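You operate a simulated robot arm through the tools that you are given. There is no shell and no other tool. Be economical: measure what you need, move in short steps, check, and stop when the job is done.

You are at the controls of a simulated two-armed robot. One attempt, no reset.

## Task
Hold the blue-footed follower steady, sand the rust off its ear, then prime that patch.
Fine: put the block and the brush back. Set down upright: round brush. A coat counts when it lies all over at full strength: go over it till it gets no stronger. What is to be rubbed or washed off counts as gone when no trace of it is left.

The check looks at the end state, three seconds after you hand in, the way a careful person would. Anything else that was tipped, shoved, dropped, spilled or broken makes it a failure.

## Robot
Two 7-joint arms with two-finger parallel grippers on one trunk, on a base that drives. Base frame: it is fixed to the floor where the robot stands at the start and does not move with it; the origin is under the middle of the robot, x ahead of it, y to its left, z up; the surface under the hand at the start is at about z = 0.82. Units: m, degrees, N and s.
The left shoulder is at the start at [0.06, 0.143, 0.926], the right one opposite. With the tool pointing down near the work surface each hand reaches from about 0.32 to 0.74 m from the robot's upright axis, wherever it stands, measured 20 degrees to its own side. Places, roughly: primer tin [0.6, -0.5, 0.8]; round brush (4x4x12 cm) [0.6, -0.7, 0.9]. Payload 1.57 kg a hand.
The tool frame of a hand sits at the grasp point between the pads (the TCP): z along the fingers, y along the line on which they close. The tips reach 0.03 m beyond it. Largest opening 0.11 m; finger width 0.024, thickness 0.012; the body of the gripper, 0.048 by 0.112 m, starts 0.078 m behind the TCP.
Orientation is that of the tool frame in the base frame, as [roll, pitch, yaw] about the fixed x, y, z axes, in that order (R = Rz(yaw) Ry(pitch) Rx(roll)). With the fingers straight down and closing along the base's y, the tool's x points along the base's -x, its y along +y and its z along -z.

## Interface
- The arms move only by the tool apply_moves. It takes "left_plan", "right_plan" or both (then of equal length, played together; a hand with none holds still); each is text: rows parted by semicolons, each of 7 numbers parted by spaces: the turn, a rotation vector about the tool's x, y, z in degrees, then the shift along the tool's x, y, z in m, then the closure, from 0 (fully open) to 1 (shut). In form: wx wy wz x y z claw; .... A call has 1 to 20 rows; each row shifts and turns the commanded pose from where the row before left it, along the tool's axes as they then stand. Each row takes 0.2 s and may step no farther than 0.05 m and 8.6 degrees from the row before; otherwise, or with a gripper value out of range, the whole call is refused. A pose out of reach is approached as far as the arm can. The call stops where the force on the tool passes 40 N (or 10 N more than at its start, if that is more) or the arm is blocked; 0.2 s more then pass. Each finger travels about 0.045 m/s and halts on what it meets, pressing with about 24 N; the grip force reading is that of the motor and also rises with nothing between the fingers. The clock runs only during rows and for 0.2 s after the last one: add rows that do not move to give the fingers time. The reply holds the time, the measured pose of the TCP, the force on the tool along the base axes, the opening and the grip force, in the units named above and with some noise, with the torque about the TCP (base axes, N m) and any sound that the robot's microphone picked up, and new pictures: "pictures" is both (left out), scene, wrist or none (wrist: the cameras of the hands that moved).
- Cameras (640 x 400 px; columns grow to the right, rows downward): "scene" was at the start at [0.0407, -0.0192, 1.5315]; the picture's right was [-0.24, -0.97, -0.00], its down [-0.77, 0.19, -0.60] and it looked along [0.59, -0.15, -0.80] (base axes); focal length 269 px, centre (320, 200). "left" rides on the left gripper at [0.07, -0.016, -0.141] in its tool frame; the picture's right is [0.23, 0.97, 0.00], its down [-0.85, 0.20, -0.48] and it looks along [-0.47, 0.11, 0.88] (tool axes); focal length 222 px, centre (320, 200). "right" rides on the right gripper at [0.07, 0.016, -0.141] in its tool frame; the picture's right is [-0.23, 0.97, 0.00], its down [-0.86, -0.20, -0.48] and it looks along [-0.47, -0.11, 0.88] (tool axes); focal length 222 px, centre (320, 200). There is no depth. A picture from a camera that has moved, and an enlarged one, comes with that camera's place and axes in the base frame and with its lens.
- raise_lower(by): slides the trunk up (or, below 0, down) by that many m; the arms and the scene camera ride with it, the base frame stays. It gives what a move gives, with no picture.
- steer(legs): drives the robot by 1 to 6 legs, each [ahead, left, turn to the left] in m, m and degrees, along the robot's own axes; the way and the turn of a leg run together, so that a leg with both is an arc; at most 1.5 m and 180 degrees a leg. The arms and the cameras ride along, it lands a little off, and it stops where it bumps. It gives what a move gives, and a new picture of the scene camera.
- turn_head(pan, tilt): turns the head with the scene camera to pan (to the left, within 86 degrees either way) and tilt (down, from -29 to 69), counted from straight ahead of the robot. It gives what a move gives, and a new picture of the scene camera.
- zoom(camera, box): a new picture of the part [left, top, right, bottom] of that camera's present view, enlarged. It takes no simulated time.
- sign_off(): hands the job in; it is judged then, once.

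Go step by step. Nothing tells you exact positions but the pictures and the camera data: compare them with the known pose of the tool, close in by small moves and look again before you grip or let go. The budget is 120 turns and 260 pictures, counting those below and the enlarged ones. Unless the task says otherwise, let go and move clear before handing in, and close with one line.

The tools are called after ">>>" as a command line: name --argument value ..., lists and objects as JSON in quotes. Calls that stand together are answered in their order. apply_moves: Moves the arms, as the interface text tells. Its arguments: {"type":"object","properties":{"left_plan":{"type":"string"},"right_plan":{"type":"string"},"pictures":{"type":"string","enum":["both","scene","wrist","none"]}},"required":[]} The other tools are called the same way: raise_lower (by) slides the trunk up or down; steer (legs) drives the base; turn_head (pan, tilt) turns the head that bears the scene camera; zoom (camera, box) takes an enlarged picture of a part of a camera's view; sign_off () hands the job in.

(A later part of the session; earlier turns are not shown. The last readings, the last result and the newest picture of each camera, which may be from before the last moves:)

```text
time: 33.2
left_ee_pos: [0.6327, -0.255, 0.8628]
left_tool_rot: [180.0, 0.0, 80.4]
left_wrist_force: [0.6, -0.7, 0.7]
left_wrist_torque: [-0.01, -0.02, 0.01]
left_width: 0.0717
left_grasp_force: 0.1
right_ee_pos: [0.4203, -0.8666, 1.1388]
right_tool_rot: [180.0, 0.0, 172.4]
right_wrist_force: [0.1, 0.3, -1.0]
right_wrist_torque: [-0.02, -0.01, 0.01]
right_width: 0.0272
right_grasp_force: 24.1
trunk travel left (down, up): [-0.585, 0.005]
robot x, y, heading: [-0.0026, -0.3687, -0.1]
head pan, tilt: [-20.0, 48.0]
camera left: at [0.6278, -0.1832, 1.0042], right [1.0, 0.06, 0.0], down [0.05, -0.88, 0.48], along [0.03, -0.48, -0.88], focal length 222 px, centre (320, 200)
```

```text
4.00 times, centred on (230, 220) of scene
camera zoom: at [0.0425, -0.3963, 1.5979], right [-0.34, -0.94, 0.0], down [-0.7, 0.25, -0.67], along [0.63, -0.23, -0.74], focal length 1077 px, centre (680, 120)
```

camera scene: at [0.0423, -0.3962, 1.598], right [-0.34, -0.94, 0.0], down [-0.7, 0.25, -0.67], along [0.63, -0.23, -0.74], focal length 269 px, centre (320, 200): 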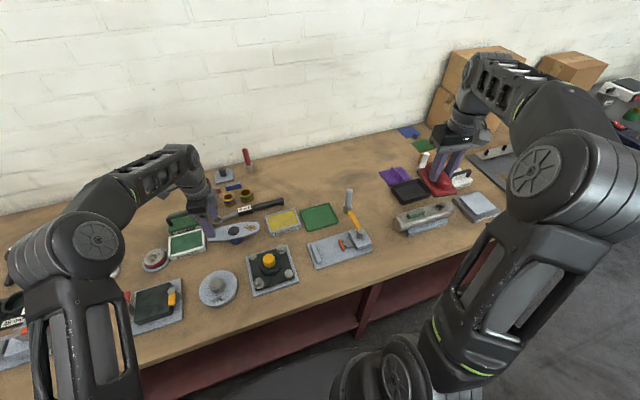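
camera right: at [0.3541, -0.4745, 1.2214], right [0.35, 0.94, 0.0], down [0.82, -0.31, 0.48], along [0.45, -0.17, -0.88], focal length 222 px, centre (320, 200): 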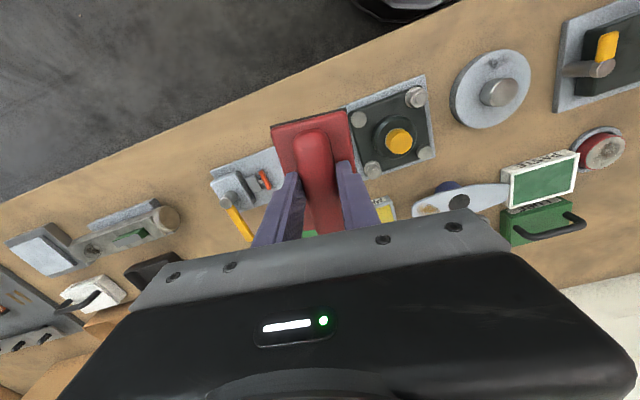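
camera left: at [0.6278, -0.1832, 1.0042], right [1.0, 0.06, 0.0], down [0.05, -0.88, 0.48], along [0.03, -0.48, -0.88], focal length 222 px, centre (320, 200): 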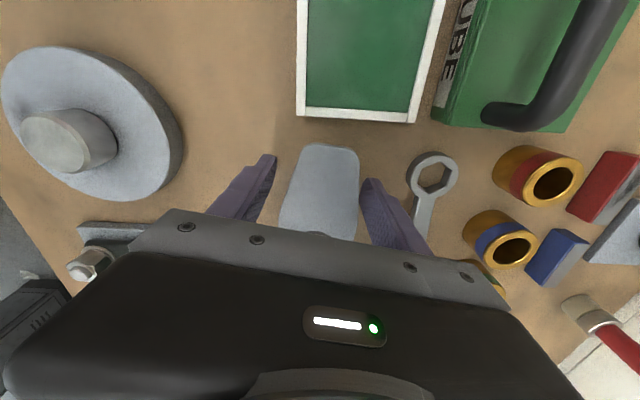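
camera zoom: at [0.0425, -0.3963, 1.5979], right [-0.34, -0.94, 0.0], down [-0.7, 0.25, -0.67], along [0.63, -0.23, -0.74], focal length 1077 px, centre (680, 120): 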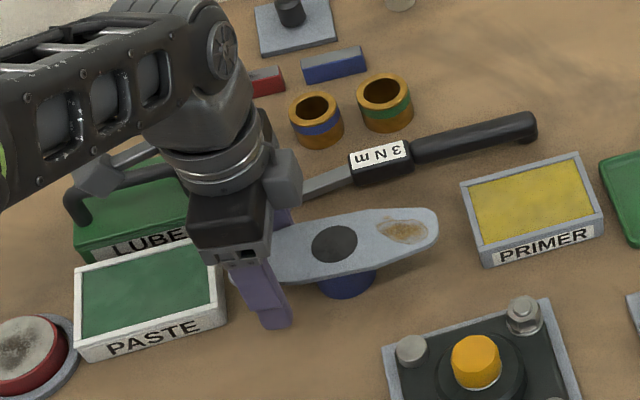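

>>> apply_moves --left_plan "0 0 0 0 0 0 0.45; 0 0 0 0 0 0 0.55; 0 0 0 0 0 0 0.7; 0 0 0 0 0 0 0.9; 0 0 0 0 0 0 0.9" --pictures "wrist"

>>> zoom --camera "scene" --box '[150, 170, 310, 270]'

```text
time: 34.4
left_ee_pos: [0.6333, -0.2537, 0.8629]
left_tool_rot: [180.0, 0.0, 80.6]
left_wrist_force: [1.5, 1.2, 1.1]
left_wrist_torque: [0.06, -0.11, 0.1]
left_width: 0.0559
left_grasp_force: 24.0
right_ee_pos: [0.4195, -0.8647, 1.1376]
right_tool_rot: [-180.0, 0.0, 172.5]
right_wrist_force: [-0.1, -0.4, -0.9]
right_wrist_torque: [0.02, 0.03, 0.03]
right_width: 0.0273
right_grasp_force: 23.9
trunk travel left (down, up): [-0.585, 0.005]
robot x, y, heading: [-0.0011, -0.3697, -0.0]
head pan, tilt: [-20.0, 48.0]
camera left: at [0.628, -0.183, 1.0044], right [1.0, 0.06, 0.0], down [0.05, -0.88, 0.48], along [0.03, -0.48, -0.88], focal length 222 px, centre (320, 200)
```

left: 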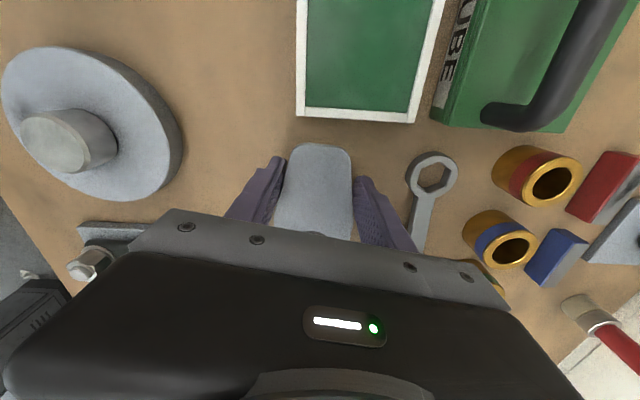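

```text
4.00 times, centred on (230, 220) of scene
camera zoom: at [0.0427, -0.3961, 1.5979], right [-0.34, -0.94, 0.0], down [-0.7, 0.25, -0.67], along [0.63, -0.23, -0.74], focal length 1077 px, centre (680, 120)
```

zoom: 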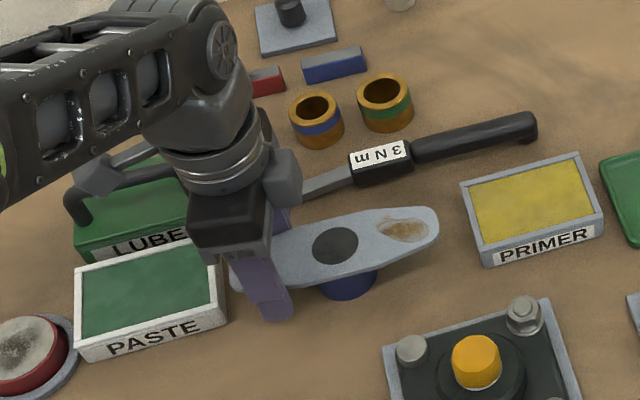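

Gripped, but to give the right wrist clearance I'll regrip with the left hand leaning 18° away.

>>> apply_moves --left_plan "0 0 0 0 0 0 0.45; 0 0 0 0 0 0 0.35; 0 0 0 0 0 0 0.35; 0 -6 0 0 0 0 0.35; 0 -6 0 0 0 0 0.35; 0 -6 0 0 0 0 0.35; 0 0 0 0 0 0 0.35; 0 0 0 0 0 0 0.5; 0 0 0 0 0 0 0.7; 0 0 0 0 0 0 0.9; 0 0 0 0 0 0 0.9; 0 0 0 0 0 0 0.9" --pictures "both"

>>> zoom --camera "scene" --box '[150, 170, 310, 270]'

```text
time: 37.0
left_ee_pos: [0.6335, -0.2548, 0.8639]
left_tool_rot: [179.9, 18.0, 80.4]
left_wrist_force: [0.6, -0.9, 2.0]
left_wrist_torque: [-0.25, 0.03, 0.11]
left_width: 0.0569
left_grasp_force: 24.5
right_ee_pos: [0.42, -0.8653, 1.1391]
right_tool_rot: [180.0, -0.1, 172.5]
right_wrist_force: [0.1, -0.4, -1.8]
right_wrist_torque: [-0.03, 0.01, -0.04]
right_width: 0.0273
right_grasp_force: 24.0
trunk travel left (down, up): [-0.585, 0.005]
robot x, y, heading: [0.003, -0.3652, 0.0]
head pan, tilt: [-20.0, 48.0]
camera scene: at [0.0425, -0.3963, 1.598], right [-0.34, -0.94, 0.0], down [-0.7, 0.25, -0.67], along [0.63, -0.23, -0.74], focal length 269 px, centre (320, 200)
camera left: at [0.6344, -0.1438, 0.9767], right [1.0, 0.05, -0.07], down [0.09, -0.69, 0.72], along [-0.01, -0.72, -0.69], focal length 222 px, centre (320, 200)
```

scene: 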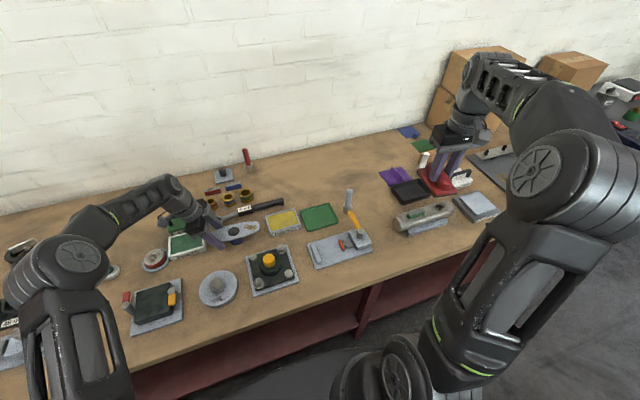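
left: 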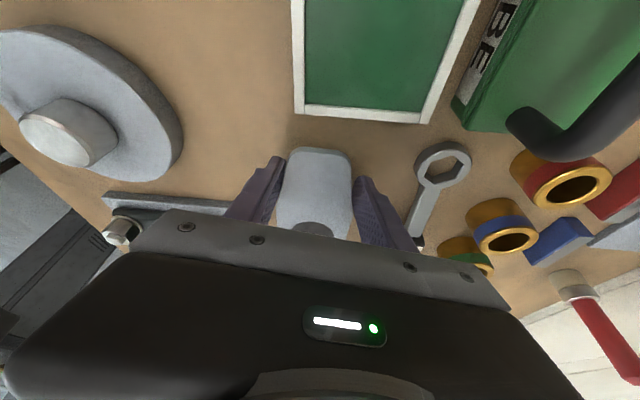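

```text
4.00 times, centred on (230, 220) of scene
camera zoom: at [0.0425, -0.3963, 1.598], right [-0.34, -0.94, 0.0], down [-0.7, 0.25, -0.67], along [0.63, -0.23, -0.74], focal length 1077 px, centre (680, 120)
```

zoom: 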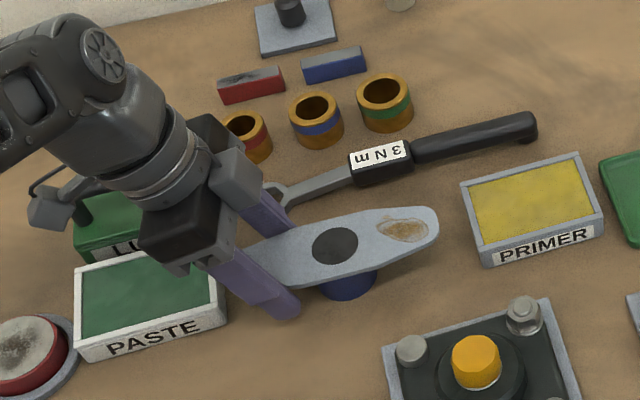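

Clear now. Bring the block across, descending toward the rusty ear but stopping short.

>>> apply_moves --right_plan "0 0 0 -0.0078 0.0433 0.0158 0.9; 0 0 0 -0.0078 0.0433 0.0158 0.9; 0 0 0 -0.0078 0.0433 0.0158 0.9; 0 0 0 -0.0078 0.0433 0.0158 0.9; 0 0 0 -0.0078 0.0433 0.0158 0.9; 0 0 0 -0.0078 0.0433 0.0158 0.9; 0 0 0 -0.0078 0.0433 0.0158 0.9; 0 0 0 -0.0078 0.0433 0.0158 0.9; 0 0 0 -0.0078 0.0433 0.0158 0.9; 0 0 0 -0.0078 0.0433 0.0158 0.9; 0 0 0 -0.0078 0.0433 0.0158 0.9; 0 0 0 -0.0078 0.0433 0.0158 0.9; 0 0 0 0 0 0 0.9" --pictures "both"

>>> zoom --camera "scene" --box '[150, 170, 310, 270]'

```text
time: 39.8
left_ee_pos: [0.6318, -0.2545, 0.8635]
left_tool_rot: [180.0, 17.8, 80.4]
left_wrist_force: [1.1, -0.3, 5.0]
left_wrist_torque: [-0.1, 0.2, 0.08]
left_width: 0.0572
left_grasp_force: 24.1
right_ee_pos: [0.5813, -0.3611, 0.95]
right_tool_rot: [180.0, -0.1, 172.4]
right_wrist_force: [-0.2, 0.8, -1.0]
right_wrist_torque: [0.04, 0.02, -0.01]
right_width: 0.0274
right_grasp_force: 23.8
trunk travel left (down, up): [-0.585, 0.005]
robot x, y, heading: [0.0023, -0.3702, 0.1]
head pan, tilt: [-20.0, 48.0]
camera scene: at [0.0424, -0.3963, 1.5979], right [-0.34, -0.94, 0.0], down [-0.7, 0.25, -0.67], along [0.63, -0.23, -0.74], focal length 269 px, centre (320, 200)
camera right: at [0.5143, -0.337, 1.0921], right [0.35, 0.94, 0.0], down [0.82, -0.31, 0.48], along [0.45, -0.17, -0.88], focal length 222 px, centre (320, 200)
```

scene: 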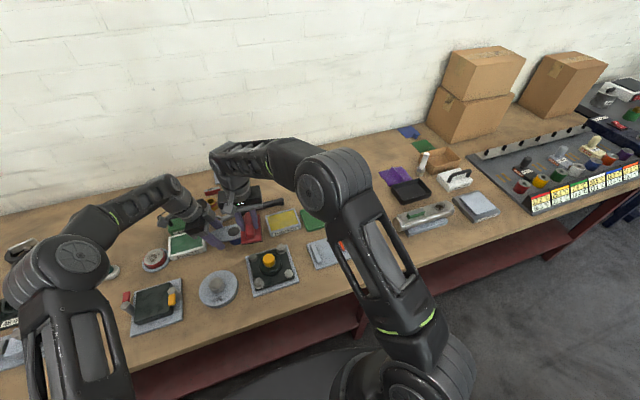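
right: 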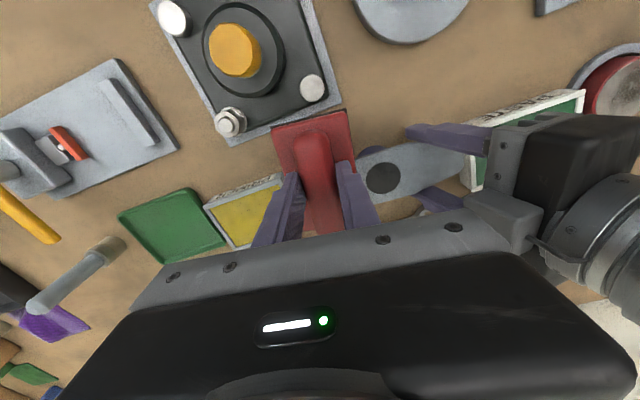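

```text
4.00 times, centred on (230, 220) of scene
camera zoom: at [0.0424, -0.3963, 1.5979], right [-0.34, -0.94, 0.0], down [-0.7, 0.25, -0.67], along [0.63, -0.23, -0.74], focal length 1077 px, centre (680, 120)
```

zoom: 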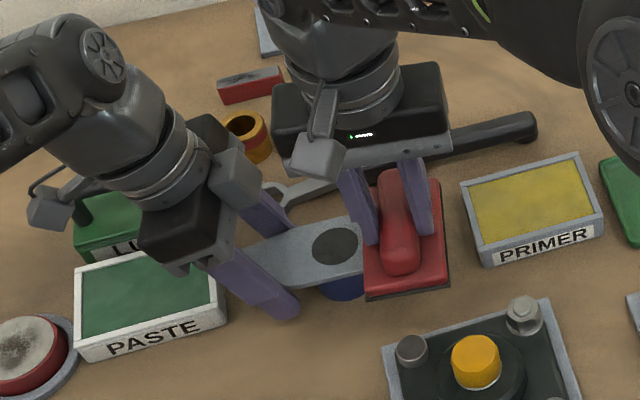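

Move over the rust and down to just above it.

>>> apply_moves --right_plan "0 0 0 -0.0215 0.0018 0.01 0.9; 0 0 0 -0.0215 0.0018 0.012 0.9; 0 0 0 0 0 0.004 0.9; 0 0 0 0 0 0 0.9" --pictures "none"

>>> zoom --camera "scene" --box '[150, 170, 310, 270]'

```text
time: 40.8
left_ee_pos: [0.6326, -0.256, 0.8644]
left_tool_rot: [-180.0, 18.0, 80.4]
left_wrist_force: [0.1, 1.8, 3.6]
left_wrist_torque: [-0.02, 0.22, -0.03]
left_width: 0.0568
left_grasp_force: 24.4
right_ee_pos: [0.6235, -0.3636, 0.9246]
right_tool_rot: [180.0, 0.0, 172.4]
right_wrist_force: [-0.1, -0.2, -0.2]
right_wrist_torque: [0.0, 0.02, 0.0]
right_width: 0.0277
right_grasp_force: 23.6
trunk travel left (down, up): [-0.585, 0.005]
robot x, y, heading: [0.0025, -0.3687, -0.2]
head pan, tilt: [-20.0, 48.0]
```

```text
4.00 times, centred on (230, 220) of scene
camera zoom: at [0.0421, -0.3959, 1.598], right [-0.34, -0.94, 0.0], down [-0.7, 0.25, -0.67], along [0.63, -0.23, -0.74], focal length 1077 px, centre (680, 120)
```

zoom: 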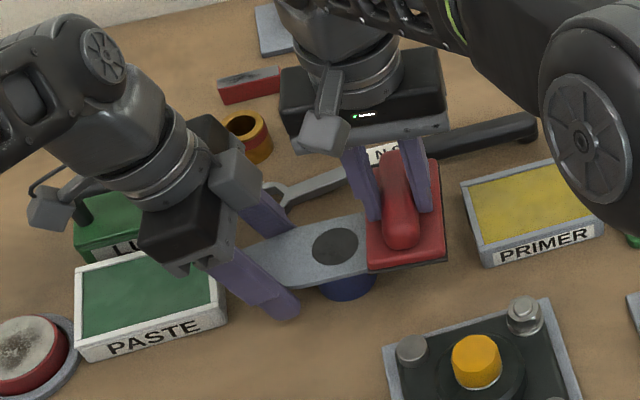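

>>> apply_moves --right_plan "0 0 0 0 0 0.002 0.9; 0 0 0 0 0 0.002 0.9; 0 0 0 0 0 0.001 0.9; 0 0 0 0 0 0 0.9" --pictures "none"

```text
time: 41.8
left_ee_pos: [0.6327, -0.2549, 0.8638]
left_tool_rot: [-180.0, 18.1, 80.5]
left_wrist_force: [-1.6, 1.0, 3.0]
left_wrist_torque: [0.09, 0.21, -0.08]
left_width: 0.0569
left_grasp_force: 24.0
right_ee_pos: [0.6242, -0.3643, 0.92]
right_tool_rot: [179.9, 0.0, 172.5]
right_wrist_force: [-0.4, 0.4, -0.7]
right_wrist_torque: [-0.02, 0.0, 0.02]
right_width: 0.0272
right_grasp_force: 23.5
trunk travel left (down, up): [-0.585, 0.005]
robot x, y, heading: [0.0003, -0.3699, 0.2]
head pan, tilt: [-20.0, 48.0]
```

>>> apply_moves --right_plan "0 0 0 0 0 0.001 0.9; 0 0 0 0 0 0.001 0.9; 0 0 0 0 0 0 0.9" --pictures "none"

```text
time: 42.6
left_ee_pos: [0.6318, -0.2541, 0.8643]
left_tool_rot: [-179.9, 18.0, 80.4]
left_wrist_force: [-1.9, 1.8, 1.4]
left_wrist_torque: [0.13, 0.15, -0.08]
left_width: 0.0571
left_grasp_force: 24.4
right_ee_pos: [0.6242, -0.3644, 0.916]
right_tool_rot: [180.0, 0.0, 172.3]
right_wrist_force: [0.6, -0.9, -1.1]
right_wrist_torque: [0.0, -0.02, -0.02]
right_width: 0.0275
right_grasp_force: 23.6
trunk travel left (down, up): [-0.585, 0.005]
robot x, y, heading: [-0.0015, -0.3716, -0.0]
head pan, tilt: [-20.0, 48.0]
```

>>> apply_moves --right_plan "0 0 0 0 0 0.001 0.9; 0 0 0 0 0 0.001 0.9; 0 0 0 0 0 0.001 0.9; 0 0 0 0 0 0 0.9" --pictures "wrist"

>>> zoom --camera "scene" --box '[190, 180, 290, 260]'

```text
time: 43.6
left_ee_pos: [0.6324, -0.2547, 0.8642]
left_tool_rot: [179.8, 18.1, 80.4]
left_wrist_force: [4.4, 1.2, -1.2]
left_wrist_torque: [0.65, 0.06, 0.29]
left_width: 0.0567
left_grasp_force: 23.9
right_ee_pos: [0.6247, -0.3648, 0.9167]
right_tool_rot: [179.9, 0.0, 172.4]
right_wrist_force: [-3.8, -2.6, 17.4]
right_wrist_torque: [0.12, 0.26, 0.1]
right_width: 0.0272
right_grasp_force: 24.2
trunk travel left (down, up): [-0.585, 0.005]
robot x, y, heading: [-0.0016, -0.3704, -0.2]
head pan, tilt: [-20.0, 48.0]
camera right: at [0.5576, -0.3407, 1.0579], right [0.35, 0.94, 0.0], down [0.82, -0.31, 0.48], along [0.45, -0.17, -0.88], focal length 222 px, centre (320, 200)
```

right: 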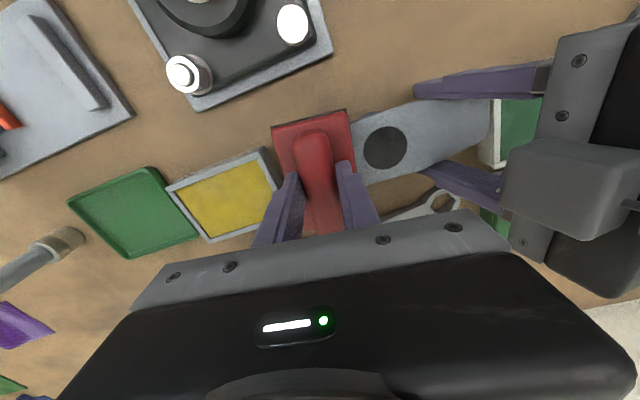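

```text
5.00 times, centred on (240, 220) of scene
camera zoom: at [0.0413, -0.3963, 1.5981], right [-0.34, -0.94, 0.0], down [-0.7, 0.25, -0.67], along [0.63, -0.23, -0.74], focal length 1346 px, centre (720, 100)
```

zoom: 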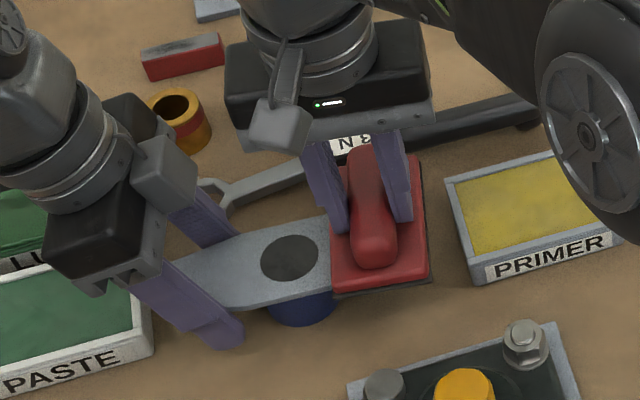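

Contact at about 17 N. Ease off slightly and stroke back and forth.

>>> apply_moves --right_plan "0 0 0 0 0 -0.0008 0.9; 0 0 0 0.012 0 0 0.9; 0 0 0 -0.012 0 0 0.9; 0 0 0 -0.012 0 0 0.9; 0 0 0 0.012 0 0 0.9; 0 0 0 0.012 0.005 0 0.9; 0 0 0 -0.012 0 0 0.9; 0 0 0 -0.012 0 0 0.9; 0 0 0 0.012 0 0 0.9; 0 0 0 0.012 -0.01 0 0.9; 0 0 0 -0.012 0 0 0.9; 0 0 0 -0.012 0 0 0.9; 0 0 0 0.012 0 0 0.9; 0 0 0 0 0.005 0 0.9; 0 0 0 0 0 0 0.9" --pictures "none"

>>> zoom --camera "scene" --box '[190, 180, 290, 260]'

```text
time: 46.8
left_ee_pos: [0.632, -0.2545, 0.8638]
left_tool_rot: [179.9, 18.0, 80.3]
left_wrist_force: [0.0, 5.0, 4.4]
left_wrist_torque: [-0.25, 0.19, -0.04]
left_width: 0.0565
left_grasp_force: 23.9
right_ee_pos: [0.6244, -0.3648, 0.9143]
right_tool_rot: [179.9, 0.0, 172.5]
right_wrist_force: [0.8, -2.1, 3.2]
right_wrist_torque: [0.06, -0.11, -0.06]
right_width: 0.0275
right_grasp_force: 24.0
trunk travel left (down, up): [-0.585, 0.005]
robot x, y, heading: [-0.0001, -0.3696, -0.2]
head pan, tilt: [-20.0, 48.0]
```

```text
5.00 times, centred on (240, 220) of scene
camera zoom: at [0.0417, -0.3958, 1.598], right [-0.34, -0.94, 0.0], down [-0.7, 0.25, -0.67], along [0.63, -0.23, -0.74], focal length 1346 px, centre (720, 100)
```

zoom: 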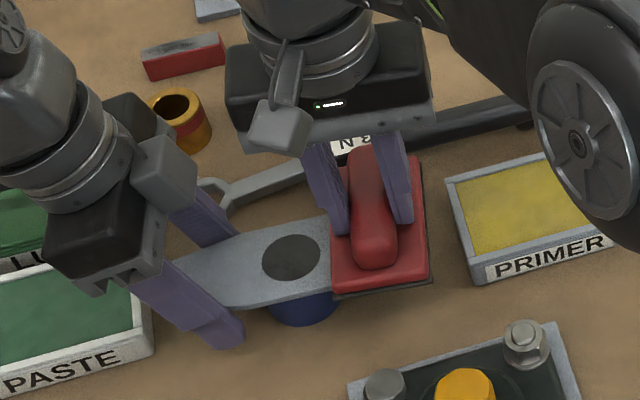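

Force now about 3 N; press 1 mm more and repeat strokes, then back off to look.

>>> apply_moves --right_plan "0 0 0 0 0 0.001 0.9; 0 0 0 0.014 0 0 0.9; 0 0 0 -0.014 0 0 0.9; 0 0 0 -0.014 0 0 0.9; 0 0 0 0.014 0 0 0.9; 0 0 0 0.014 0.008 0 0.9; 0 0 0 -0.014 0 0 0.9; 0 0 0 -0.014 0 0 0.9; 0 0 0 0.014 0 0 0.9; 0 0 0 0.014 -0.016 0 0.9; 0 0 0 -0.014 0 0 0.9; 0 0 0 -0.014 0 0 0.9; 0 0 0 0.014 0 0 0.9; 0 0 0 0 0.008 0 0.9; 0 0 0 0 0 0 0.9" --pictures "none"

>>> apply_moves --right_plan "0 0 0 0 0 -0.03 0.9; 0 0 0 0.02 -0.04 -0.01 0.9; 0 0 0 0.02 -0.04 -0.01 0.9; 0 0 0 0.02 -0.04 0 0.9; 0 0 0 0 0 0 0.9" --pictures "wrist"

>>> zoom --camera "scene" --box '[190, 180, 290, 260]'

```text
time: 50.0
left_ee_pos: [0.6325, -0.2548, 0.8647]
left_tool_rot: [-180.0, 18.0, 80.4]
left_wrist_force: [-1.1, 3.0, 0.8]
left_wrist_torque: [-0.08, 0.21, -0.01]
left_width: 0.0557
left_grasp_force: 23.6
right_ee_pos: [0.6233, -0.3657, 0.9137]
right_tool_rot: [180.0, 0.0, 172.4]
right_wrist_force: [0.0, -2.5, 4.2]
right_wrist_torque: [0.07, -0.22, -0.08]
right_width: 0.0275
right_grasp_force: 24.0
trunk travel left (down, up): [-0.585, 0.005]
robot x, y, heading: [0.0025, -0.3666, 0.2]
head pan, tilt: [-20.0, 48.0]
```

```text
time: 51.2
left_ee_pos: [0.6335, -0.255, 0.8637]
left_tool_rot: [180.0, 18.1, 80.4]
left_wrist_force: [0.3, -0.1, 0.8]
left_wrist_torque: [-0.24, 0.07, -0.02]
left_width: 0.0554
left_grasp_force: 23.7
right_ee_pos: [0.5496, -0.476, 0.9632]
right_tool_rot: [-180.0, 0.0, 172.4]
right_wrist_force: [0.6, 0.2, -1.7]
right_wrist_torque: [0.01, 0.01, 0.01]
right_width: 0.0275
right_grasp_force: 23.9
trunk travel left (down, up): [-0.585, 0.005]
robot x, y, heading: [0.0014, -0.3626, -0.1]
head pan, tilt: [-20.0, 48.0]
camera right: at [0.4824, -0.4516, 1.1059], right [0.35, 0.94, 0.0], down [0.82, -0.31, 0.48], along [0.45, -0.17, -0.88], focal length 222 px, centre (320, 200)
```

right: 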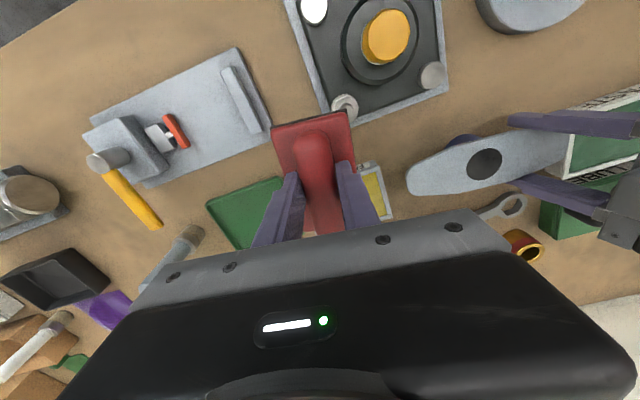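

```text
5.00 times, centred on (240, 220) of scene
camera zoom: at [0.0426, -0.3959, 1.598], right [-0.34, -0.94, 0.0], down [-0.7, 0.25, -0.67], along [0.63, -0.23, -0.74], focal length 1346 px, centre (720, 100)
```

zoom: 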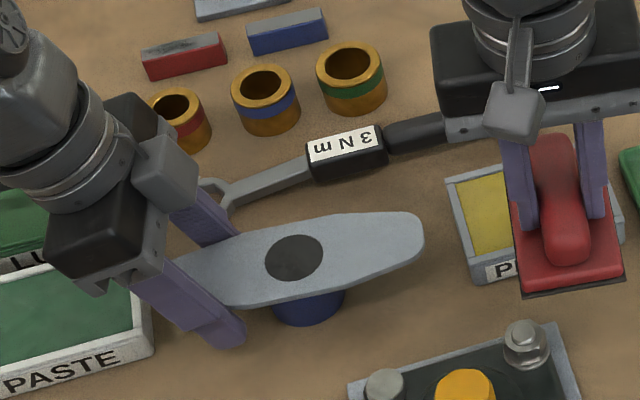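

>>> zoom --camera "right" --box '[390, 110, 550, 210]'

>>> zoom --camera "scene" --box '[245, 215, 285, 240]'

```text
4.00 times, centred on (470, 160) of right
camera zoom: at [0.4824, -0.4516, 1.1059], right [0.35, 0.94, 0.0], down [0.82, -0.31, 0.48], along [0.45, -0.17, -0.88], focal length 888 px, centre (-280, 360)
```

zoom: 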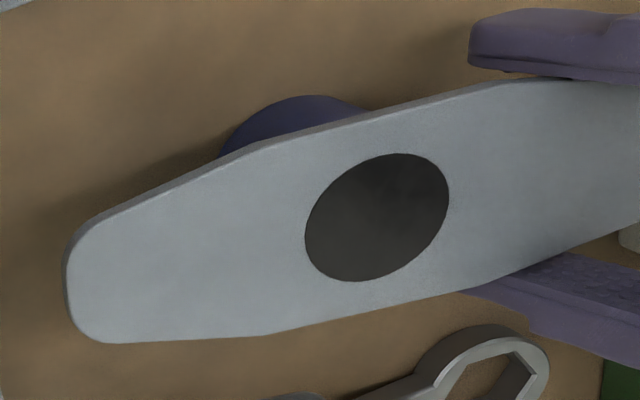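

```text
16.00 times, centred on (265, 228) of scene
camera zoom: at [0.0426, -0.3959, 1.598], right [-0.34, -0.94, 0.0], down [-0.7, 0.25, -0.67], along [0.63, -0.23, -0.74], focal length 4308 px, centre (1200, -240)
```

zoom: 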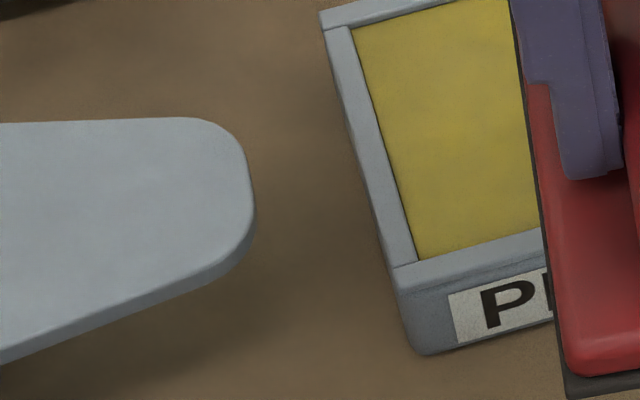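

Rust is completely gone. Now I'll release the follower, clear the left hand upward, and take the block home.

>>> apply_moves --left_plan "0 0 0 0 0 0 0.7; 0 0 0 0 0 0 0.35; 0 0 0 0 0 0 0.3; 0 0 0 0 0 0 0.3; 0 0 0 0 0 -0.02 0.3; 0 0 0 0 0 -0.04 0.3; 0 0 0 0 0 -0.04 0.3; 0 6 0 0 0 -0.03 0.3; 0 6 0 0 0 -0.03 0.3; 0 6 0 0 0 0 0.3" --right_plan "0 0 0 0 0 -0.04 0.9; 0 0 0 0 0 -0.04 0.9; 0 0 0 0 0 -0.04 0.9; 0 0 0 0.01 -0.04 0 0.9; 0 0 0 0.01 -0.04 0 0.9; 0 0 0 0.01 -0.04 0 0.9; 0 0 0 0.01 -0.04 0 0.9; 0 0 0 0 0 0 0.9; 0 0 0 0 0 0 0.9; 0 0 0 0 0 0 0.9" --pictures "scene"

>>> zoom --camera "scene" --box '[150, 170, 310, 270]'

```text
time: 53.4
left_ee_pos: [0.642, -0.209, 1.0164]
left_tool_rot: [-179.9, -0.2, 80.4]
left_wrist_force: [0.9, -0.4, -0.3]
left_wrist_torque: [-0.01, 0.0, 0.0]
left_width: 0.0772
left_grasp_force: 0.1
right_ee_pos: [0.4906, -0.6282, 1.0836]
right_tool_rot: [180.0, 0.0, 172.4]
right_wrist_force: [-0.2, -0.1, -1.7]
right_wrist_torque: [0.01, 0.02, 0.03]
right_width: 0.0271
right_grasp_force: 23.5
trunk travel left (down, up): [-0.585, 0.005]
robot x, y, heading: [0.0002, -0.3685, 0.3]
head pan, tilt: [-20.0, 48.0]
camera scene: at [0.0428, -0.3967, 1.5979], right [-0.34, -0.94, 0.0], down [-0.7, 0.26, -0.67], along [0.63, -0.23, -0.74], focal length 269 px, centre (320, 200)
```

scene: 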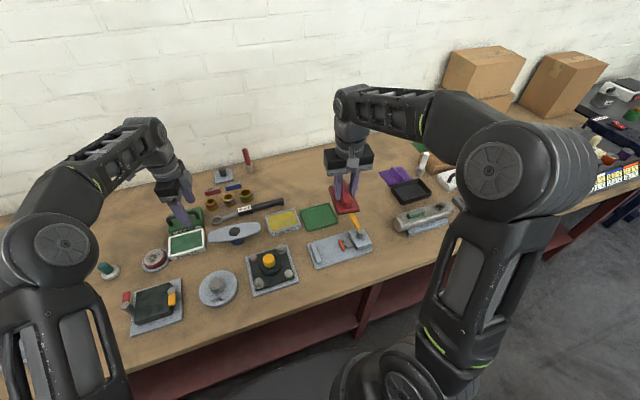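

```text
4.00 times, centred on (230, 220) of scene
camera zoom: at [0.0428, -0.3967, 1.5979], right [-0.34, -0.94, 0.0], down [-0.7, 0.26, -0.67], along [0.63, -0.23, -0.74], focal length 1077 px, centre (680, 120)
```

zoom: 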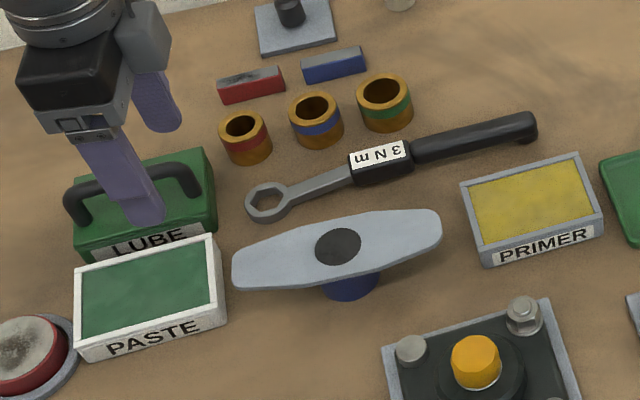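

Move the left hand back out of the way, then drive left 0.32 m.

>>> apply_moves --left_plan "0 0 0 0 0 -0.035 0.3; 0 0 0 0 0 -0.035 0.3; 0 0 0 0.0305 -0.034 0 0.3; 0 0 0 0.0305 -0.034 0 0.3; 0 0 0 0.0305 -0.034 0 0.3; 0 0 0 0.0305 -0.034 0 0.3; 0 0 0 0.0305 -0.034 0 0.3; 0 0 0 0.0305 -0.034 0 0.3; 0 0 0 0.0305 -0.034 0 0.3" --pictures "none"

>>> steer --legs '[[0, 0.32, 0]]'

```text
time: 55.4
left_ee_pos: [0.4435, 0.0388, 1.0642]
left_tool_rot: [179.8, 0.0, 80.4]
left_wrist_force: [0.3, 0.8, 0.0]
left_wrist_torque: [-0.04, 0.01, 0.0]
left_width: 0.0768
left_grasp_force: 0.1
left hand out of reach, approached as far as the arm can: row 2
right_ee_pos: [0.4889, -0.6296, 1.0848]
right_tool_rot: [-180.0, 0.0, 172.5]
right_wrist_force: [-0.3, 0.1, -1.2]
right_wrist_torque: [-0.02, 0.05, 0.03]
right_width: 0.0272
right_grasp_force: 24.4
trunk travel left (down, up): [-0.585, 0.005]
robot x, y, heading: [-0.0002, -0.3645, -0.2]
head pan, tilt: [-20.0, 48.0]
```

```text
time: 57.5
left_ee_pos: [0.4482, 0.3567, 1.0636]
left_tool_rot: [179.9, 0.2, 80.2]
left_wrist_force: [0.3, 0.0, -0.2]
left_wrist_torque: [-0.04, -0.02, 0.01]
left_width: 0.0771
left_grasp_force: 0.0
right_ee_pos: [0.4893, -0.3121, 1.0846]
right_tool_rot: [180.0, 0.0, 172.2]
right_wrist_force: [0.6, 0.8, -2.1]
right_wrist_torque: [-0.01, 0.01, -0.01]
right_width: 0.0274
right_grasp_force: 23.9
trunk travel left (down, up): [-0.585, 0.005]
robot x, y, heading: [-0.0021, -0.0485, -0.4]
head pan, tilt: [-20.0, 48.0]
camera scene: at [0.0434, -0.0767, 1.598], right [-0.35, -0.94, 0.0], down [-0.7, 0.26, -0.67], along [0.63, -0.23, -0.74], focal length 269 px, centre (320, 200)
```

scene: 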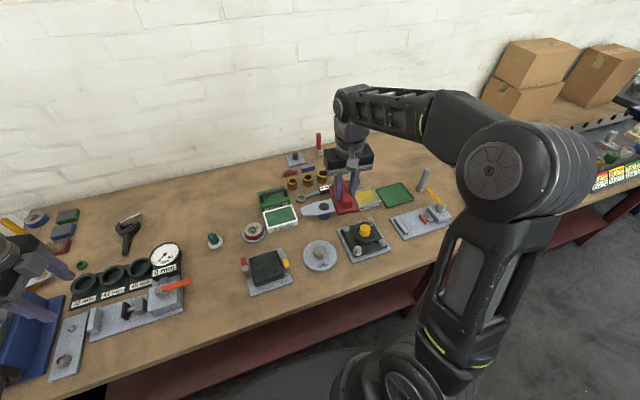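

>>> apply_moves --right_plan "0 0 0 0.0085 0.0482 0 0.9; 0 0 0 0.0085 0.0482 0 0.9; 0 0 0 0.0085 0.0482 0 0.9; 0 0 0 0.0085 0.0482 0 0.9; 0 0 0 0.0085 0.0482 0 0.9; 0 0 0 0.0085 0.0482 0 0.9; 0 0 0 0.0085 0.0482 0 0.9; 0 0 0 0.0085 0.0482 0 0.9; 0 0 0 0 0 0.045 0.9; 0 0 0 0 0 0.045 0.9; 0 0 0 0 0 0.045 0.9; 0 0 0 0 0 0.045 0.9; 0 0 0 0 0 0 0.9" --pictures "wrist"

>>> turn_head --pan 10 --tilt 50

```text
time: 60.3
left_ee_pos: [0.4465, 0.3556, 1.0651]
left_tool_rot: [179.9, 0.0, 80.3]
left_wrist_force: [0.2, 0.3, -0.1]
left_wrist_torque: [0.03, 0.01, -0.01]
left_width: 0.077
left_grasp_force: 0.1
right_ee_pos: [0.4765, 0.077, 0.9049]
right_tool_rot: [-180.0, 0.0, 172.1]
right_wrist_force: [0.0, 0.0, -0.9]
right_wrist_torque: [0.05, -0.04, 0.02]
right_width: 0.0273
right_grasp_force: 23.6
trunk travel left (down, up): [-0.585, 0.005]
robot x, y, heading: [0.0051, -0.0503, -0.5]
head pan, tilt: [-20.0, 48.0]
camera right: at [0.4103, 0.1011, 1.0477], right [0.36, 0.93, 0.0], down [0.82, -0.31, 0.48], along [0.45, -0.17, -0.88], focal length 222 px, centre (320, 200)
```

right: 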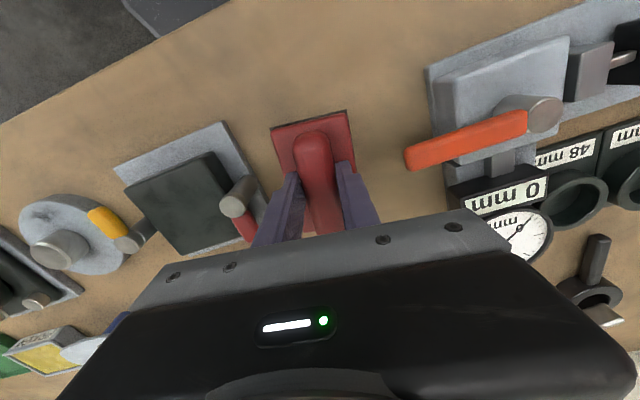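

```text
time: 61.3
left_ee_pos: [0.4478, 0.3561, 1.0648]
left_tool_rot: [-179.9, 0.0, 80.2]
left_wrist_force: [0.2, -0.2, -0.2]
left_wrist_torque: [-0.03, 0.01, 0.0]
left_width: 0.077
left_grasp_force: 0.0
right_ee_pos: [0.4786, 0.0772, 0.9058]
right_tool_rot: [-180.0, 0.0, 172.2]
right_wrist_force: [0.5, 0.0, -1.4]
right_wrist_torque: [0.01, 0.02, 0.0]
right_width: 0.0276
right_grasp_force: 24.1
trunk travel left (down, up): [-0.585, 0.005]
robot x, y, heading: [0.0026, -0.0498, -0.2]
head pan, tilt: [10.0, 50.0]
camera scene: at [0.0455, -0.0374, 1.5952], right [0.17, -0.99, 0.0], down [-0.76, -0.13, -0.64], along [0.63, 0.11, -0.77], focal length 269 px, centre (320, 200)
```

scene: 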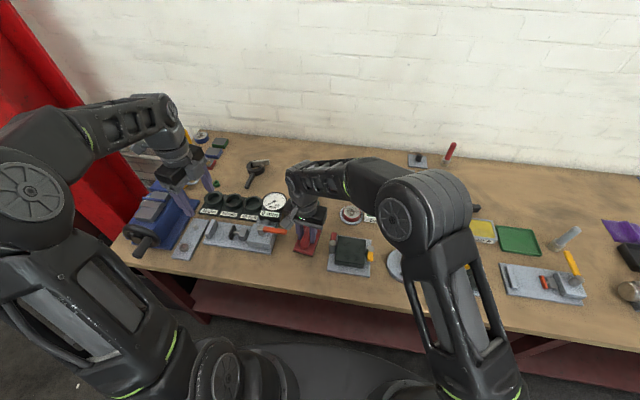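

>>> apply_moves --right_plan "0 0 0 0.003 0.002 0.015 0.9; 0 0 0 0 0 0.014 0.9; 0 0 0 0 0 0.003 0.9; 0 0 0 0 0 0.002 0.9; 0 0 0 0 0 0.001 0.9; 0 0 0 0 0 0 0.9" --pictures "wrist"

>>> zoom --camera "scene" --box '[260, 180, 380, 270]'

```text
time: 62.7
left_ee_pos: [0.4473, 0.3558, 1.0637]
left_tool_rot: [179.9, -0.1, 80.2]
left_wrist_force: [-0.3, 0.0, -0.5]
left_wrist_torque: [0.03, 0.04, 0.01]
left_width: 0.0769
left_grasp_force: 0.1
right_ee_pos: [0.4713, 0.0808, 0.8683]
right_tool_rot: [180.0, 0.0, 172.2]
right_wrist_force: [-0.1, 0.3, -1.2]
right_wrist_torque: [0.0, 0.01, 0.01]
right_width: 0.0274
right_grasp_force: 24.0
trunk travel left (down, up): [-0.585, 0.005]
robot x, y, heading: [0.0009, -0.0522, -0.2]
head pan, tilt: [10.0, 50.0]
camera right: at [0.4056, 0.1047, 1.0116], right [0.36, 0.93, 0.0], down [0.82, -0.31, 0.48], along [0.45, -0.17, -0.88], focal length 222 px, centre (320, 200)
```

right: 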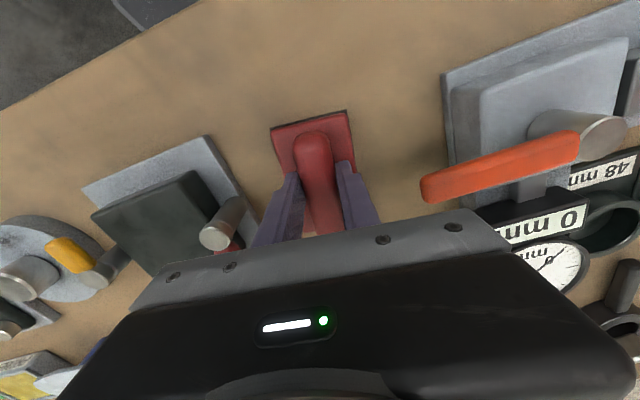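

```text
4.44 times, centred on (320, 225) of scene
camera zoom: at [0.0455, -0.0374, 1.5952], right [0.17, -0.99, 0.0], down [-0.76, -0.13, -0.64], along [0.63, 0.11, -0.77], focal length 1197 px, centre (320, 89)
```

zoom: 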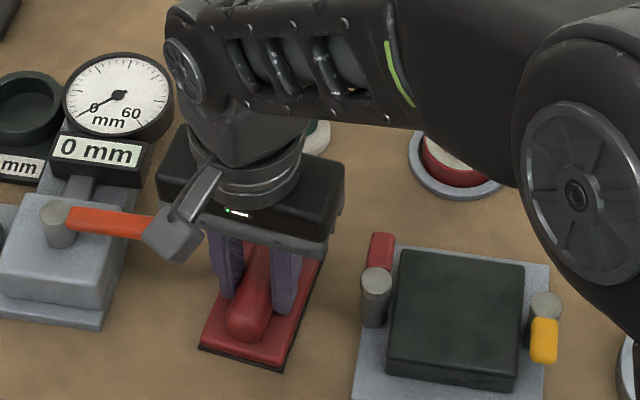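

>>> apply_moves --right_plan "0 0 0 -0.001 -0.001 0.001 0.9; 0 0 0 0 0 0.001 0.9; 0 0 0 0 0 0 0.9" --pictures "none"

```text
time: 63.5
left_ee_pos: [0.4478, 0.3556, 1.0643]
left_tool_rot: [-179.9, -0.1, 80.2]
left_wrist_force: [2.1, -0.1, 0.6]
left_wrist_torque: [0.04, 0.01, 0.01]
left_width: 0.0769
left_grasp_force: 0.1
right_ee_pos: [0.4734, 0.0788, 0.8685]
right_tool_rot: [180.0, -0.1, 172.3]
right_wrist_force: [0.6, -0.7, 1.8]
right_wrist_torque: [-0.08, -0.16, -0.03]
right_width: 0.0275
right_grasp_force: 23.6
trunk travel left (down, up): [-0.585, 0.005]
robot x, y, heading: [0.0023, -0.0489, -0.6]
head pan, tilt: [10.0, 50.0]
```

Contact with the table at the original height. Release and rise.

>>> apply_moves --right_plan "0 0 0 0 0 0 0.6; 0 0 0 0 0 0 0.45; 0 0 0 0 0 0 0.4; 0 0 0 0 0 0 0.4; 0 0 0 0 0 -0.03 0.4; 0 0 0 0 0 -0.045 0.4; 0 0 0 0 0 -0.045 0.4; 0 0 0 0 0 -0.045 0.4; 0 0 0 0 0 -0.045 0.4; 0 0 0 0 0 0 0.4" --pictures "wrist"

```text
time: 65.7
left_ee_pos: [0.4489, 0.3551, 1.0637]
left_tool_rot: [180.0, 0.0, 80.2]
left_wrist_force: [-0.2, 0.0, -1.2]
left_wrist_torque: [0.02, 0.01, -0.02]
left_width: 0.0769
left_grasp_force: 0.1
right_ee_pos: [0.4728, 0.0796, 1.0774]
right_tool_rot: [-180.0, -0.1, 172.2]
right_wrist_force: [-0.2, -0.3, 0.2]
right_wrist_torque: [0.02, 0.01, 0.03]
right_width: 0.0657
right_grasp_force: 0.0
trunk travel left (down, up): [-0.585, 0.005]
robot x, y, heading: [0.0013, -0.05, -0.2]
head pan, tilt: [10.0, 50.0]
camera right: at [0.4071, 0.1051, 1.2211], right [0.36, 0.93, 0.0], down [0.82, -0.31, 0.48], along [0.45, -0.17, -0.88], focal length 222 px, centre (320, 200)
```

right: 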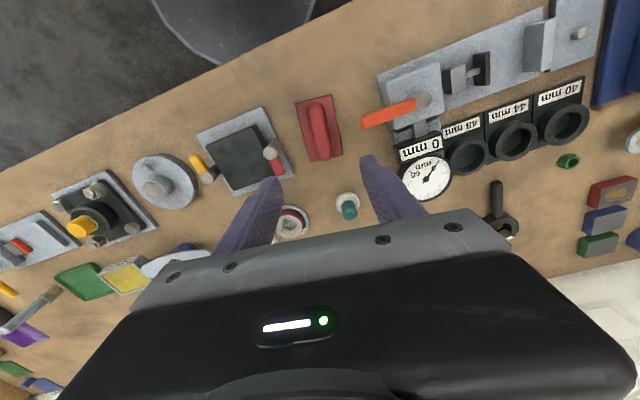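

Block is home. Bring the right hand back to the right and drive right again.

>>> apply_moves --right_plan "0 0 0 -0.0037 -0.0458 0 0.4; 0 0 0 -0.0037 -0.0458 0 0.4; 0 0 0 -0.0037 -0.0458 0 0.4; 0 0 0 -0.0037 -0.0458 0 0.4; 0 0 0 -0.0037 -0.0458 0 0.4; 0 0 0 -0.0037 -0.0458 0 0.4; 0 0 0 -0.0037 -0.0458 0 0.4; 0 0 0 -0.0037 -0.0458 0 0.4; 0 0 0 -0.0037 -0.0458 0 0.4; 0 0 0 -0.0037 -0.0458 0 0.4; 0 0 0 -0.0037 -0.0458 0 0.4" --pictures "none"

>>> steer --legs '[[0, -0.32, 0.3]]'

>>> turn_head --pan -28 --tilt 48

```text
time: 68.1
left_ee_pos: [0.4478, 0.3551, 1.0637]
left_tool_rot: [-180.0, -0.1, 80.2]
left_wrist_force: [0.4, -0.3, -0.6]
left_wrist_torque: [0.0, -0.01, -0.01]
left_width: 0.0772
left_grasp_force: 0.0
right_ee_pos: [0.447, -0.4246, 1.0771]
right_tool_rot: [180.0, 0.0, 172.2]
right_wrist_force: [0.2, -0.3, 0.0]
right_wrist_torque: [0.0, 0.01, -0.02]
right_width: 0.066
right_grasp_force: 0.0
trunk travel left (down, up): [-0.585, 0.005]
robot x, y, heading: [0.0014, -0.0494, -0.4]
head pan, tilt: [10.0, 50.0]
```

```text
time: 70.2
left_ee_pos: [0.445, 0.0378, 1.0649]
left_tool_rot: [-180.0, -0.1, 80.5]
left_wrist_force: [0.2, 0.2, -0.4]
left_wrist_torque: [0.04, 0.02, 0.01]
left_width: 0.0768
left_grasp_force: 0.1
right_ee_pos: [0.4485, -0.7428, 1.0781]
right_tool_rot: [179.9, 0.0, 172.6]
right_wrist_force: [0.2, -1.5, 0.7]
right_wrist_torque: [0.04, -0.03, 0.0]
right_width: 0.0661
right_grasp_force: 0.0
trunk travel left (down, up): [-0.585, 0.005]
robot x, y, heading: [0.002, -0.372, -0.1]
head pan, tilt: [10.0, 50.0]
camera scene: at [0.0443, -0.3587, 1.5952], right [0.17, -0.98, 0.0], down [-0.75, -0.13, -0.64], along [0.63, 0.11, -0.77], focal length 269 px, centre (320, 200)
```

scene: 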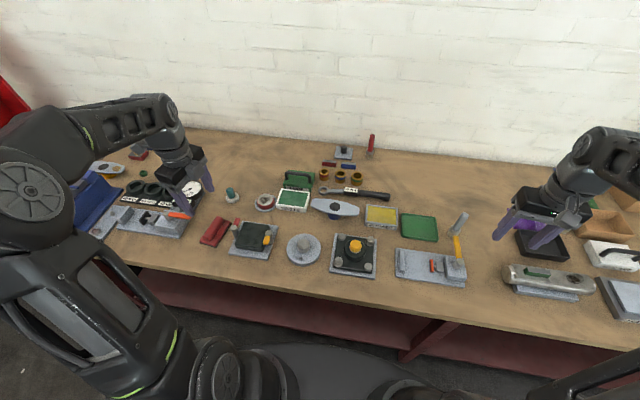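

```text
time: 71.2
left_ee_pos: [0.4439, 0.0377, 1.0651]
left_tool_rot: [180.0, 0.0, 80.5]
left_wrist_force: [0.4, 0.2, 1.1]
left_wrist_torque: [0.02, -0.03, -0.02]
left_width: 0.0768
left_grasp_force: 0.0
right_ee_pos: [0.4481, -0.7426, 1.0785]
right_tool_rot: [179.9, -0.1, 172.5]
right_wrist_force: [0.2, 0.3, 0.3]
right_wrist_torque: [-0.05, -0.01, 0.01]
right_width: 0.0661
right_grasp_force: 0.3
trunk travel left (down, up): [-0.585, 0.005]
robot x, y, heading: [-0.0004, -0.3701, -0.2]
head pan, tilt: [-28.0, 48.0]
camera scene: at [0.0381, -0.4078, 1.5979], right [-0.47, -0.88, 0.0], down [-0.66, 0.35, -0.67], along [0.59, -0.31, -0.74], focal length 269 px, centre (320, 200)
```

scene: 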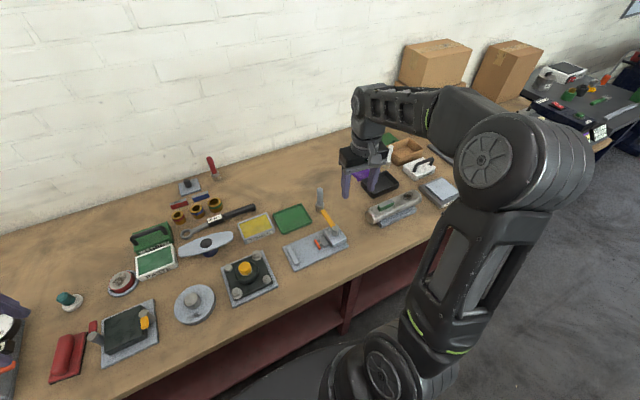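

>>> zoom --camera "scene" --box '[230, 170, 350, 260]'

>>> zoom --camera "right" --box '[260, 60, 560, 260]'

```text
4.44 times, centred on (290, 215) of scene
camera zoom: at [0.0381, -0.4078, 1.5979], right [-0.47, -0.88, 0.0], down [-0.66, 0.35, -0.67], along [0.59, -0.31, -0.74], focal length 1197 px, centre (453, 133)
```

zoom: 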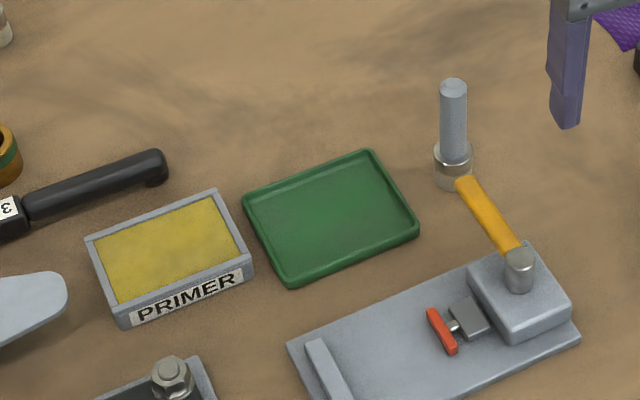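

```text
2.00 times, centred on (410, 160) of right
camera zoom: at [0.3811, -0.7186, 1.2209], right [0.35, 0.94, 0.0], down [0.82, -0.31, 0.48], along [0.45, -0.17, -0.88], focal length 444 px, centre (140, 280)
```

zoom: 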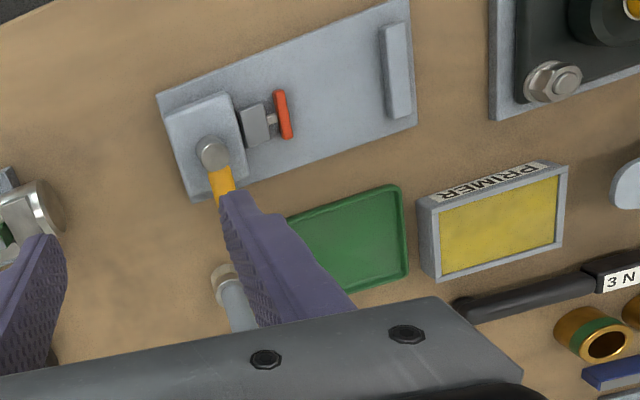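

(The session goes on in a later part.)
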